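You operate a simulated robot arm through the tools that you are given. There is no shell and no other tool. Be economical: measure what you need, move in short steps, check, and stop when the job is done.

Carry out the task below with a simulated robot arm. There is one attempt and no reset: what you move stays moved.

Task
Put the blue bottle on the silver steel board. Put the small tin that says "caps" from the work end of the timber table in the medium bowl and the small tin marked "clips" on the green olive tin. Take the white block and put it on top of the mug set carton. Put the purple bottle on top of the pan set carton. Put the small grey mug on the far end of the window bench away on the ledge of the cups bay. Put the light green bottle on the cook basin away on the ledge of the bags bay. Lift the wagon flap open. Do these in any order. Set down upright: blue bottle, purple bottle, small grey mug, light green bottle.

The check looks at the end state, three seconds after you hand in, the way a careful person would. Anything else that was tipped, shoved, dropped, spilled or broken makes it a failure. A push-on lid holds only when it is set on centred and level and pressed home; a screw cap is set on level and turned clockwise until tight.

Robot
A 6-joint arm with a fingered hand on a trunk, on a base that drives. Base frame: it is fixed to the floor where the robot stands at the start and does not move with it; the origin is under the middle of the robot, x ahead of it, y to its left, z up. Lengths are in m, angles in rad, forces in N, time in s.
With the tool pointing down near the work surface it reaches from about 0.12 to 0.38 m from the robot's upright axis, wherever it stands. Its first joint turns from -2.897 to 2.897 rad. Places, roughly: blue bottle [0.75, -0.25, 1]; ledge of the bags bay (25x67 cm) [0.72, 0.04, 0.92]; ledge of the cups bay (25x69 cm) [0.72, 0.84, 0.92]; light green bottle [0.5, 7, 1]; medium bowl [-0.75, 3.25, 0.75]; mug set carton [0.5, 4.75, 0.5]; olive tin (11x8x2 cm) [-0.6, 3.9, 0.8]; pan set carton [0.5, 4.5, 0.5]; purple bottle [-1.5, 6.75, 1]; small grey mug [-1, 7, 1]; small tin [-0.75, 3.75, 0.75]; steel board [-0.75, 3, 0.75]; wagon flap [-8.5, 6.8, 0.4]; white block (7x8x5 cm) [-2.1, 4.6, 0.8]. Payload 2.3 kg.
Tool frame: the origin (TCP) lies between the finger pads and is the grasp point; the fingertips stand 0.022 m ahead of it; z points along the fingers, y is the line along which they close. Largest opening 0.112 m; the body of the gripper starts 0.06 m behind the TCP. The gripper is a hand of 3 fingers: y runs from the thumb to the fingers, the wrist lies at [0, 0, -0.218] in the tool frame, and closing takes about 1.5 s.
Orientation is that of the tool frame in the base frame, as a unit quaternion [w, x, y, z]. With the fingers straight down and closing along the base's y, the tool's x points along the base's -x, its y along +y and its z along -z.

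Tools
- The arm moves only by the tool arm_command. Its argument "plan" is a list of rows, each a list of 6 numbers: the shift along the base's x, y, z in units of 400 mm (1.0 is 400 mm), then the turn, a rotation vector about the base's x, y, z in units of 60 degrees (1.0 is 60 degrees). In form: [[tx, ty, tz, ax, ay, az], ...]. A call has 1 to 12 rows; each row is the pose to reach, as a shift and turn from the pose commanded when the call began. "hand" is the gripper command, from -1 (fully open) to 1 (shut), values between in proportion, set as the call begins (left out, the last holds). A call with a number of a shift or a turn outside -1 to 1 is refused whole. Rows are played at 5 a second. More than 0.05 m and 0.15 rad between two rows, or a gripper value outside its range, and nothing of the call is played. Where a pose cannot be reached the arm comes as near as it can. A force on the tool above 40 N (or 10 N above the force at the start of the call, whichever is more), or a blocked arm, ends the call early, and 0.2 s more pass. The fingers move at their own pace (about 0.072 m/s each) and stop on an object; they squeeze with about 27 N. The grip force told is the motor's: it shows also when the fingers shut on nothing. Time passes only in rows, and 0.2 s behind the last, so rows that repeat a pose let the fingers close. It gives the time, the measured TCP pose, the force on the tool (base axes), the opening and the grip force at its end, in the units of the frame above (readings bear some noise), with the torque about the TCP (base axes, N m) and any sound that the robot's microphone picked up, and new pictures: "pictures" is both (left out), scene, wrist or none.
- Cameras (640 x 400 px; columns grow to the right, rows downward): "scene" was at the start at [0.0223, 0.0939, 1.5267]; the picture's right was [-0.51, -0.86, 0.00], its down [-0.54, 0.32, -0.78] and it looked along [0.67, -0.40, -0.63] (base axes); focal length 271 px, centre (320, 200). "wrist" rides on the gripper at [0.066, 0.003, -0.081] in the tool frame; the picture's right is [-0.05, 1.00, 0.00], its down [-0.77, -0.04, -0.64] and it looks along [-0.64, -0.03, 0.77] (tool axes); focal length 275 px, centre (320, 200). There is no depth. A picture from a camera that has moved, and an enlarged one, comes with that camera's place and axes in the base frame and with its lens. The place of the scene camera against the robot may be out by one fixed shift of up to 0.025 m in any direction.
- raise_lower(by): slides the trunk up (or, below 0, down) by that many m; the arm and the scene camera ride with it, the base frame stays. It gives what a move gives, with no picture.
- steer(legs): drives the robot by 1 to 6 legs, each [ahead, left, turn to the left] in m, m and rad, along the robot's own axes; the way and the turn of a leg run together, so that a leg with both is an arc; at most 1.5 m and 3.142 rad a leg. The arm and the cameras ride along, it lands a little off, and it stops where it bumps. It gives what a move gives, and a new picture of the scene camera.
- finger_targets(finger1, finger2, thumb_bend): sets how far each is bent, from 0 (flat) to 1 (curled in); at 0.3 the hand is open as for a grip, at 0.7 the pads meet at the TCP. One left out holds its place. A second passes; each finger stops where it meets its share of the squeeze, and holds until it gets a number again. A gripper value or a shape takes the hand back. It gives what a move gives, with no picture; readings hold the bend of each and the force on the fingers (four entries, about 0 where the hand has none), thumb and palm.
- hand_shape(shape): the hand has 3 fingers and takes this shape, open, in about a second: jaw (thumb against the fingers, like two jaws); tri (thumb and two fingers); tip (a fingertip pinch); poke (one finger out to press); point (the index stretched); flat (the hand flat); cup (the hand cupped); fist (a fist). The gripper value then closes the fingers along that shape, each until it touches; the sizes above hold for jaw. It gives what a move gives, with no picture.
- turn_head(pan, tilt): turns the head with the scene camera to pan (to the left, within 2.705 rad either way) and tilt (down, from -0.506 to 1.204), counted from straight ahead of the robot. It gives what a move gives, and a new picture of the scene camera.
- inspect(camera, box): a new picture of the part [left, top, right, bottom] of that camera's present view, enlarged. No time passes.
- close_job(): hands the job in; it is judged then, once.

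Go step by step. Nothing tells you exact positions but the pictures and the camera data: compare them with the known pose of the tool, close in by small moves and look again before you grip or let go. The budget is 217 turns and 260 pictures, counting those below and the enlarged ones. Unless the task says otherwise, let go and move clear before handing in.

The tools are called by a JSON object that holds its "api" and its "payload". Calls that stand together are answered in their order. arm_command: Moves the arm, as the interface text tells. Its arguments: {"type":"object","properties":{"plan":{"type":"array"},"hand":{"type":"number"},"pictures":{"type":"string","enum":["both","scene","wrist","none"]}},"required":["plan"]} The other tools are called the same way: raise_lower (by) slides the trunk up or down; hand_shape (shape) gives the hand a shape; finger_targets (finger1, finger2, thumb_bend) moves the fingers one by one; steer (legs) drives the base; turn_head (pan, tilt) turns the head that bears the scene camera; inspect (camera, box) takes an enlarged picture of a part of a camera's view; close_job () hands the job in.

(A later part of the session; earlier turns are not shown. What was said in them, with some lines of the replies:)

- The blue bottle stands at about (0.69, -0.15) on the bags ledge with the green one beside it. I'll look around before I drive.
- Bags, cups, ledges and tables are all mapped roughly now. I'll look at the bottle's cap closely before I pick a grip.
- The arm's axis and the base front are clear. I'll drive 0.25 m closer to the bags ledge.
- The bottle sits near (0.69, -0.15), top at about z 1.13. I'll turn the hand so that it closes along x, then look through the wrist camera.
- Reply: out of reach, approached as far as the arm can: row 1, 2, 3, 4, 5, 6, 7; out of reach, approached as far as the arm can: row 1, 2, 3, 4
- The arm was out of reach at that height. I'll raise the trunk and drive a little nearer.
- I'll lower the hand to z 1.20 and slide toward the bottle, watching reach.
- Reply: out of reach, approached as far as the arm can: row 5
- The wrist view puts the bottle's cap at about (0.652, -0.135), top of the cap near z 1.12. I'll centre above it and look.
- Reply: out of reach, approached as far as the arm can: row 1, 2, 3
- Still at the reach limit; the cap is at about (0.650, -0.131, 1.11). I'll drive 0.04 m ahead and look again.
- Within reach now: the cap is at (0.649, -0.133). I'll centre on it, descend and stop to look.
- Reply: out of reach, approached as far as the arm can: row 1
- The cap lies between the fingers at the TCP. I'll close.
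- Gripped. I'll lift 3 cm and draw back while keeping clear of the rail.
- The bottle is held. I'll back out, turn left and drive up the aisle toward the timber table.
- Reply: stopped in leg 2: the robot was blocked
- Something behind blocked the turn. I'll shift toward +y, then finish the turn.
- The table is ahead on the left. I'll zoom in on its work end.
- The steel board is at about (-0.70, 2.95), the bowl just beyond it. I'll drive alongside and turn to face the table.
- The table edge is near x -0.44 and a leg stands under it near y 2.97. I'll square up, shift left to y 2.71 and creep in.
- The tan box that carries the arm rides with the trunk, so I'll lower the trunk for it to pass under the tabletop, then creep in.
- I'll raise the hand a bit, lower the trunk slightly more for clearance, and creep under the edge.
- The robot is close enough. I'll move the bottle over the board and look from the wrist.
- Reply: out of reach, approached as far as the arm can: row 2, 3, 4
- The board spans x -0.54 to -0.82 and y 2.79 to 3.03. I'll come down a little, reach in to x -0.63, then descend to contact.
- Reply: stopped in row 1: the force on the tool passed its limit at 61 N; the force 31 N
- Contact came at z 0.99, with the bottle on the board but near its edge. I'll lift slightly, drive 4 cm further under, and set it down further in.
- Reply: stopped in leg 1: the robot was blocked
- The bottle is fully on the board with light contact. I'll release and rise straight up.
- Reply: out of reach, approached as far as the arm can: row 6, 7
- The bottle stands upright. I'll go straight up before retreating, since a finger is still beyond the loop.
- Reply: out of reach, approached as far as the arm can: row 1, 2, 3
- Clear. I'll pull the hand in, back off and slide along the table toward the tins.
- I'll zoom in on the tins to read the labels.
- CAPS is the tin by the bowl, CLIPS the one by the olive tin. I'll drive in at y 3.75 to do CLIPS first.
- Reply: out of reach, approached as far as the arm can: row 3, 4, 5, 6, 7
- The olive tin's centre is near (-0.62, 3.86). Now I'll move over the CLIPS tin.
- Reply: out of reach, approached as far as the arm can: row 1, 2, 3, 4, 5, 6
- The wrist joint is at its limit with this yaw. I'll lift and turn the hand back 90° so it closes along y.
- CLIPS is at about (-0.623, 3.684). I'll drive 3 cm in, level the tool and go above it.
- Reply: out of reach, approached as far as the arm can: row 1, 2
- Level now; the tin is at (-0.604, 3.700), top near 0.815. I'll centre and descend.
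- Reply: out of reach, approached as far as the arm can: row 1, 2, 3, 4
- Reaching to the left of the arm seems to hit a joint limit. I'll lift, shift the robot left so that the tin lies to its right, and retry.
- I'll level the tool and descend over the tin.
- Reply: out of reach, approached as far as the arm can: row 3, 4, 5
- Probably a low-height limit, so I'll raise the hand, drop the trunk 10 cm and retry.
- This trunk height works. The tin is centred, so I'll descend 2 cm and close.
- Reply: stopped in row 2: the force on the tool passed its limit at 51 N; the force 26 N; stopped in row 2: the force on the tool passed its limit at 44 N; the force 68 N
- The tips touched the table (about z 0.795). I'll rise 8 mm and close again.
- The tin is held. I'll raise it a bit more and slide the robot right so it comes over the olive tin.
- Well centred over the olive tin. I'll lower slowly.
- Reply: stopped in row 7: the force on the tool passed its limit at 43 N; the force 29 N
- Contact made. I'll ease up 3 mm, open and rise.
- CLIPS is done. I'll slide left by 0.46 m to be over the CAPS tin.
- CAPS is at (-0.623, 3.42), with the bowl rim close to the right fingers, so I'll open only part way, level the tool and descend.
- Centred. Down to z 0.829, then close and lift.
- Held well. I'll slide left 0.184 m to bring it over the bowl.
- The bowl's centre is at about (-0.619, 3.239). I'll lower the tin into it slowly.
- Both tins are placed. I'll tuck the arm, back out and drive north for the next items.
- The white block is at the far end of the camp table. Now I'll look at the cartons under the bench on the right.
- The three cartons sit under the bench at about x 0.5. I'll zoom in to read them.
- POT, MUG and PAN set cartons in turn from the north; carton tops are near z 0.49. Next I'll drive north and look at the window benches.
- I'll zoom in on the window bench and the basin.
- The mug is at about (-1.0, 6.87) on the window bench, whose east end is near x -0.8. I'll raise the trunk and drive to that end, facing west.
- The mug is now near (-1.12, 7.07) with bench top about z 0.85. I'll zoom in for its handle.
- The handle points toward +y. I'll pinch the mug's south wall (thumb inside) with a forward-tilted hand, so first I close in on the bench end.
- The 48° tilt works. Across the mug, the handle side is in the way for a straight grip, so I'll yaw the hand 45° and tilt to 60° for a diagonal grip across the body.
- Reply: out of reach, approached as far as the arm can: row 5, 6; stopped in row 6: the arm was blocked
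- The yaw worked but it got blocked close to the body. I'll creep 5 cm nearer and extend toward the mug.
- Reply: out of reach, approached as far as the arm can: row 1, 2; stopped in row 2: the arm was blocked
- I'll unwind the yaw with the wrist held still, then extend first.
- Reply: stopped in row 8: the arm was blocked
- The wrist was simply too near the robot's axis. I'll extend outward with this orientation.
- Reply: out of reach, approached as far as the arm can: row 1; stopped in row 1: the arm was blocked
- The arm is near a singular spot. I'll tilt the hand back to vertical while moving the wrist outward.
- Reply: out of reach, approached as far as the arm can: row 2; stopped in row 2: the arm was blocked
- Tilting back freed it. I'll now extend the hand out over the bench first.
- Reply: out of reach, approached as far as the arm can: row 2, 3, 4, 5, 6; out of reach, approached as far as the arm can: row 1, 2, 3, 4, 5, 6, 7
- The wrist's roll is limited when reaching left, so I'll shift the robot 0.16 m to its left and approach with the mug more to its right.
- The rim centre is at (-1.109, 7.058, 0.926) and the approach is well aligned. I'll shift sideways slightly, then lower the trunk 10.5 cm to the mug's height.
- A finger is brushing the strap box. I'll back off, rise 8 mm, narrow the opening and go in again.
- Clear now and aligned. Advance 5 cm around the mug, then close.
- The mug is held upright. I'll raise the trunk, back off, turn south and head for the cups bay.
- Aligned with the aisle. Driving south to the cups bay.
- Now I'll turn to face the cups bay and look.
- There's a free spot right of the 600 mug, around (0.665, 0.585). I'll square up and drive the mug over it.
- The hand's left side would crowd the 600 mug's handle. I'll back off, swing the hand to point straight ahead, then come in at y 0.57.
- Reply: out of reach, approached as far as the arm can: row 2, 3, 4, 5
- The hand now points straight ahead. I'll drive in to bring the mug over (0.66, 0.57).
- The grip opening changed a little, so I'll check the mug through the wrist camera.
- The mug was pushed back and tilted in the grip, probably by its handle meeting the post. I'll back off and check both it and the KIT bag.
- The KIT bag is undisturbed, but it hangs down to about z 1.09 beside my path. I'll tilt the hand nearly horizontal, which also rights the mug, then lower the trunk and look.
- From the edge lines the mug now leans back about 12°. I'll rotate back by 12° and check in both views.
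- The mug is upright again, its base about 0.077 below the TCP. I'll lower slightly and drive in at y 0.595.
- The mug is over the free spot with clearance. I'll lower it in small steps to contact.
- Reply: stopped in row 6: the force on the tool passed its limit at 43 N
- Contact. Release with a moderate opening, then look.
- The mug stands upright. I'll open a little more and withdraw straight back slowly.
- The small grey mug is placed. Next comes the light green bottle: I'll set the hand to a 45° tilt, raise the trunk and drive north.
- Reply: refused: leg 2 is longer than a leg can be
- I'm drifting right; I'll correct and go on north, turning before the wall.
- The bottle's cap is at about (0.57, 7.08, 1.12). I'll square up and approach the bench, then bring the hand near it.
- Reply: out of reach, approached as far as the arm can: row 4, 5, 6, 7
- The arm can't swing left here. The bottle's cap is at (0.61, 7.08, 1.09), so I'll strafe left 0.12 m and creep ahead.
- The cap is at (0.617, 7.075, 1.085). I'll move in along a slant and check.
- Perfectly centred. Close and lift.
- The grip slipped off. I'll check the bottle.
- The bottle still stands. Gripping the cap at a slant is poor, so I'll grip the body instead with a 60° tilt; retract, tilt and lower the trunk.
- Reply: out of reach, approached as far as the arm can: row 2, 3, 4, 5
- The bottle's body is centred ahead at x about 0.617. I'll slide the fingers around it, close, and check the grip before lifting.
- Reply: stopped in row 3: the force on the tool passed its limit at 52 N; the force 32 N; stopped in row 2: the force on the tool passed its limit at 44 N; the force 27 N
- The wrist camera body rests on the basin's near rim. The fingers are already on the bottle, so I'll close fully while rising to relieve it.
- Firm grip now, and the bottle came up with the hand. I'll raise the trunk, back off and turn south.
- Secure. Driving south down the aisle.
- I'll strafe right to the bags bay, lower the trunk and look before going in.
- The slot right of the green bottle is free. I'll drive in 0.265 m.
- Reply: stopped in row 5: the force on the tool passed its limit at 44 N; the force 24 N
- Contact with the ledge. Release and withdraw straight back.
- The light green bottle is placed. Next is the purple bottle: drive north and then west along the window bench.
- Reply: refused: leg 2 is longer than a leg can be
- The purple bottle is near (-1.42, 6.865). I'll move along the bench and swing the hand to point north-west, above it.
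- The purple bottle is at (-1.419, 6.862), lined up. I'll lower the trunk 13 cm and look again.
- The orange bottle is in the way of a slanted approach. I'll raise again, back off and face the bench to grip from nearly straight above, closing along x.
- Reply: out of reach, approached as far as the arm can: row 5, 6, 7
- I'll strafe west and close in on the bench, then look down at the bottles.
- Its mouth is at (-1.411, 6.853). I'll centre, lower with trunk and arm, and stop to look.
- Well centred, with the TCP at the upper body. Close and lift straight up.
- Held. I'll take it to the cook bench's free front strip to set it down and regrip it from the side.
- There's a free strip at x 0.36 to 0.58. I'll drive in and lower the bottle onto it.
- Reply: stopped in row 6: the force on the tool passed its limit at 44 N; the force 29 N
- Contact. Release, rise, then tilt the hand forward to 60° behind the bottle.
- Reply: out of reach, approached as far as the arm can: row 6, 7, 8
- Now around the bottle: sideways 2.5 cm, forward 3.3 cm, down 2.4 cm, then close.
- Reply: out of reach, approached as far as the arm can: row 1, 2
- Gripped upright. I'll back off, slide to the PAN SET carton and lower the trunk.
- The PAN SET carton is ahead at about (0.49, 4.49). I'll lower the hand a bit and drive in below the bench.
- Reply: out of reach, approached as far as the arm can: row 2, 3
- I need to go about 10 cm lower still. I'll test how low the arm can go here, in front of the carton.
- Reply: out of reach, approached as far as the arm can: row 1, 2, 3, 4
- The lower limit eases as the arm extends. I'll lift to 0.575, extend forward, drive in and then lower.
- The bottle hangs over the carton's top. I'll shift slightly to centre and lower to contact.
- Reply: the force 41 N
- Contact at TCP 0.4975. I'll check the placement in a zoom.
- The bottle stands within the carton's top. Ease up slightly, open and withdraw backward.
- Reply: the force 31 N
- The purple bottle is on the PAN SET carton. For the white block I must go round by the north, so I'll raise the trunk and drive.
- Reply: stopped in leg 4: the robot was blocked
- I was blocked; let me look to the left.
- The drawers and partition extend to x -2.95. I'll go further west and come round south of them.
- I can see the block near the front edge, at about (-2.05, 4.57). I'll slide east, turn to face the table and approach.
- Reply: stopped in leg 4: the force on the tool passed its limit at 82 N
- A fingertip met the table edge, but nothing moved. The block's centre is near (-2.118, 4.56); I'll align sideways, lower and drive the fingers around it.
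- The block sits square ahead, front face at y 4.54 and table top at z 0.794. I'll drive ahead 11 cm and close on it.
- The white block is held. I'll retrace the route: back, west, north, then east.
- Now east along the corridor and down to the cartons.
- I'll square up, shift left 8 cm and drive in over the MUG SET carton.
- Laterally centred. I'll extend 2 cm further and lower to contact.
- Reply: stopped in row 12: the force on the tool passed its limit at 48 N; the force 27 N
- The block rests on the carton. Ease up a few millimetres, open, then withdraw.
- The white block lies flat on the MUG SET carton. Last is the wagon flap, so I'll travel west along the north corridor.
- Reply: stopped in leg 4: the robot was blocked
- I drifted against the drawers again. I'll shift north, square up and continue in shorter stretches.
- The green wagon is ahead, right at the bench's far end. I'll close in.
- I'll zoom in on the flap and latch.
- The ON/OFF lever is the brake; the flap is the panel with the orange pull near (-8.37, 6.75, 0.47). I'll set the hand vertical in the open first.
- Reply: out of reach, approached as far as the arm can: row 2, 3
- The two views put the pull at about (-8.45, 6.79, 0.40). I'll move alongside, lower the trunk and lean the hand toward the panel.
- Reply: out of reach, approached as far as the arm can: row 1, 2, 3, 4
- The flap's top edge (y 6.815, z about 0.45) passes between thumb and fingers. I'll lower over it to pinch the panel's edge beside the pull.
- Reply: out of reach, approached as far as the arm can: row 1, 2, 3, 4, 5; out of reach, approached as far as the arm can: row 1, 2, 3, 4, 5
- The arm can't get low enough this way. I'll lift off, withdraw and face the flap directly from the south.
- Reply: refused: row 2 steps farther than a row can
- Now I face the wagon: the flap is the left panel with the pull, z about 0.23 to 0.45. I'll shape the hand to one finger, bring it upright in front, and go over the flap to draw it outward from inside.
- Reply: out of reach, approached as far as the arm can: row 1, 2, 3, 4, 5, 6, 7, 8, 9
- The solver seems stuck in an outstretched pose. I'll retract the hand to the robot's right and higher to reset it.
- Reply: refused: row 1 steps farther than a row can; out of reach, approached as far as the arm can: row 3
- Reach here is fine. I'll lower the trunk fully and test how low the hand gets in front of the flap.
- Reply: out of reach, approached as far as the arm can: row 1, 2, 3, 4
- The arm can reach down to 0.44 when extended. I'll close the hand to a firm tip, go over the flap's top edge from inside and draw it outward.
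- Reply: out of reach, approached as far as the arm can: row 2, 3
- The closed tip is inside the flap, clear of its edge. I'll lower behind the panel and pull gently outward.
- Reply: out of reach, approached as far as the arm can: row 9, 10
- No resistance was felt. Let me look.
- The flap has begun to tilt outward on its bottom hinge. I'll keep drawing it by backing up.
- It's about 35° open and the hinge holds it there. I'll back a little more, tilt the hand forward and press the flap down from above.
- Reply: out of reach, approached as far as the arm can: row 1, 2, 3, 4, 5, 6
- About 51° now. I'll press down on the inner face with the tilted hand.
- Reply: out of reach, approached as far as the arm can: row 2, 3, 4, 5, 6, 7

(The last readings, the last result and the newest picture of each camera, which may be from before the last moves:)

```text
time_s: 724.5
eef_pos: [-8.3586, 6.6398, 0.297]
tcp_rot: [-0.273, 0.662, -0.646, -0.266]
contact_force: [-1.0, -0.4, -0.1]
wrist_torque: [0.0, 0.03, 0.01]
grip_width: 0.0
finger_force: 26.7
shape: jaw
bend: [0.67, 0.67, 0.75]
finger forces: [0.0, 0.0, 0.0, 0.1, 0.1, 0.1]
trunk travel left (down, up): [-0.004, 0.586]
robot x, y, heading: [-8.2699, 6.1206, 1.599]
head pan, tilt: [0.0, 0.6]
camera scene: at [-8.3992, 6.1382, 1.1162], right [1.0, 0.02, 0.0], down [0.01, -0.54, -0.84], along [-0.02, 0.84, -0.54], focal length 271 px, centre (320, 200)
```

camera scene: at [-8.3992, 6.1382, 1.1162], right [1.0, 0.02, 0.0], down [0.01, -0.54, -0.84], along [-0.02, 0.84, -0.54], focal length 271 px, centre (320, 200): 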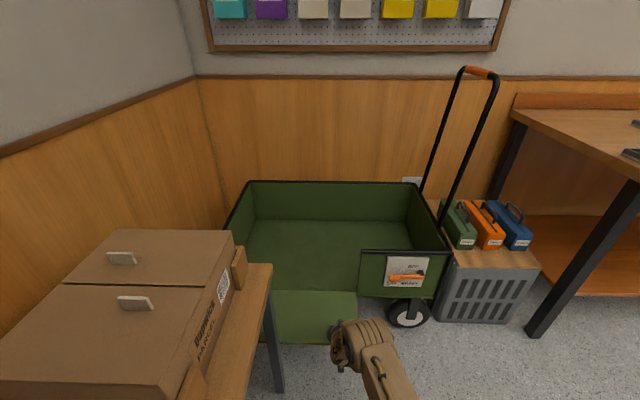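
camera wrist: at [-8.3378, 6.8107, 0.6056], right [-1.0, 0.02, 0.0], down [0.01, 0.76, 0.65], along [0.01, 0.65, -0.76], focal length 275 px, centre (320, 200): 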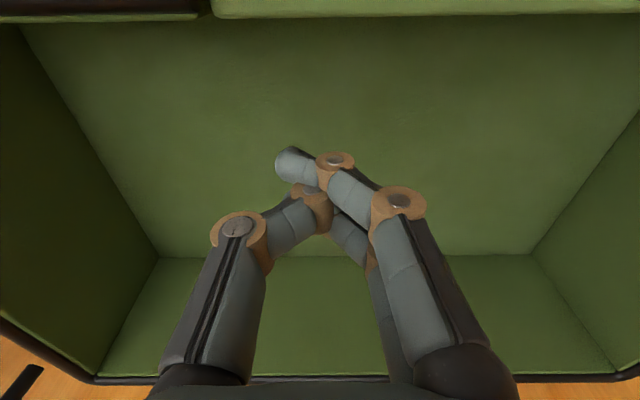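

The flap is now about 75° down. One more gentle press, then I'll lift the hand away.

{"api": "arm_command", "payload": {"plan": [[0, -0.02, -0.04, 0, 0, 0], [0, -0.04, -0.08, 0, 0, 0], [0, -0.06, -0.12, 0, 0, 0], [0, -0.06, -0.14, 0, 0, 0]], "pictures": "none"}}

{"api": "arm_command", "payload": {"plan": [[0, 0, 0.1, 0, 0, 0], [0, 0, 0.2, 0, 0, 0], [0, 0, 0.3, 0, 0, 0], [0, 0, 0.4, 0, 0, 0], [0, 0, 0.48, 0, 0, 0]], "pictures": "wrist"}}

```text
time_s: 725.0
eef_pos: [-8.3625, 6.6359, 0.2843]
tcp_rot: [-0.281, 0.657, -0.644, -0.274]
contact_force: [-2.1, -0.6, 19.2]
wrist_torque: [-0.04, -0.34, -0.03]
grip_width: 0.0001
finger_force: 27.1
shape: jaw
bend: [0.73, 0.67, 0.76]
finger forces: [21.9, 0.0, 0.1, 0.0, 0.1, 0.0]
out of reach, approached as far as the arm can: row 2
trunk travel left (down, up): [-0.004, 0.586]
robot x, y, heading: [-8.2678, 6.1147, 1.604]
head pan, tilt: [0.0, 0.6]
stopped in row 2: the force on the tool passed its limit at 53 N (the readings are from after the stop); the commanded pose is now the measured one
```

```text
time_s: 726.2
eef_pos: [-8.3616, 6.6385, 0.4783]
tcp_rot: [-0.278, 0.658, -0.645, -0.271]
contact_force: [-0.4, -0.4, 0.2]
wrist_torque: [0.03, 0.03, -0.01]
grip_width: 0.0
finger_force: 27.0
shape: jaw
bend: [0.68, 0.67, 0.76]
finger forces: [0.1, 0.1, 0.0, 0.0, 0.0, 0.0]
trunk travel left (down, up): [-0.004, 0.586]
robot x, y, heading: [-8.2678, 6.1198, 1.598]
head pan, tilt: [0.0, 0.6]
camera wrist: at [-8.3619, 6.534, 0.4869], right [-1.0, 0.02, 0.02], down [0.02, 0.08, 1.0], along [0.02, 1.0, -0.08], focal length 275 px, centre (320, 200)
```

wrist: 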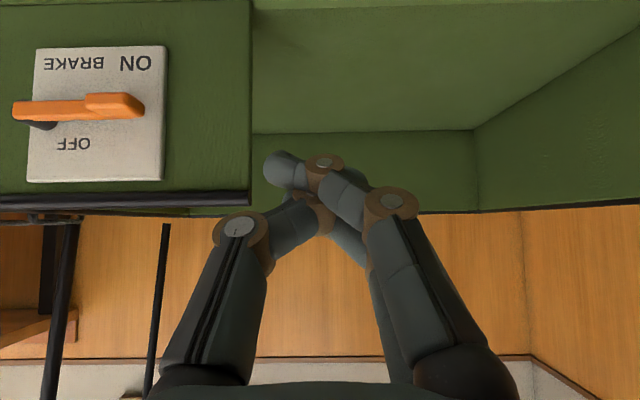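

The flap met its stop, so it is fully open, and the brake lever is untouched. I'll back clear and take a last look.

{"api": "steer", "payload": {"legs": [[-0.25, 0, 0]]}}

```text
time_s: 728.0
eef_pos: [-8.3534, 6.3879, 0.4776]
tcp_rot: [-0.279, 0.658, -0.645, -0.271]
contact_force: [-0.9, 0.5, 0.9]
wrist_torque: [-0.03, 0.01, -0.02]
grip_width: 0.0001
finger_force: 27.3
shape: jaw
bend: [0.68, 0.67, 0.76]
finger forces: [0.1, 0.1, 0.0, 0.1, 0.0, 0.0]
trunk travel left (down, up): [-0.004, 0.586]
robot x, y, heading: [-8.2583, 5.8667, 1.598]
head pan, tilt: [0.0, 0.6]
camera scene: at [-8.3936, 5.887, 1.1134], right [1.0, 0.03, 0.0], down [0.02, -0.56, -0.83], along [-0.02, 0.82, -0.56], focal length 271 px, centre (320, 200)
```

scene: 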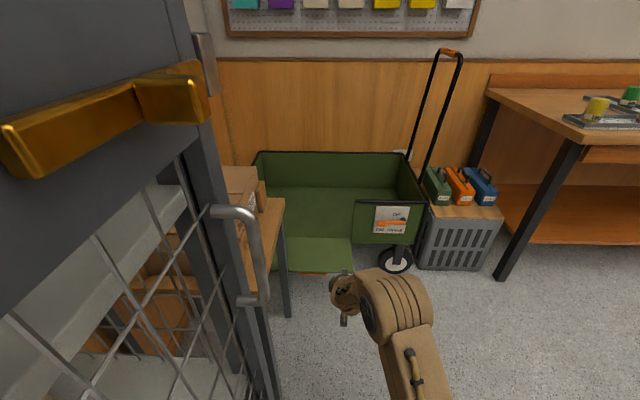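

The flap stays open, and the hand is empty and clear, so I'm handing in.

{"api": "close_job", "payload": {}}

```text
The job is handed in.
```

I did all eight parts of the task and handed the job in; I don't have the check's result.

- **Blue bottle:** upright on the steel board.
- **"Caps" tin:** in the medium bowl.
- **"Clips" tin:** on the olive tin.
- **White block:** on the mug set carton.
- **Purple bottle:** upright on the pan set carton.
- **Small grey mug:** upright on the cups ledge, right of the 600 mug.
- **Light green bottle:** upright on the bags ledge, right of the other green bottle.
- **Wagon flap:** swung out and down on its bottom hinge until it hit its stop. It stayed open when I backed away.

Along the way the robot touched a few other things:

- The hand rested on the basin rim.
- A finger brushed the strap box and the orange bottle.
- A fingertip bumped the camp table edge.
- The base touched the drawers twice.
- The grey mug got knocked in the grip near the KIT bag; I straightened it before setting it down.

I saw nothing tipped or visibly moved in the pictures afterwards.
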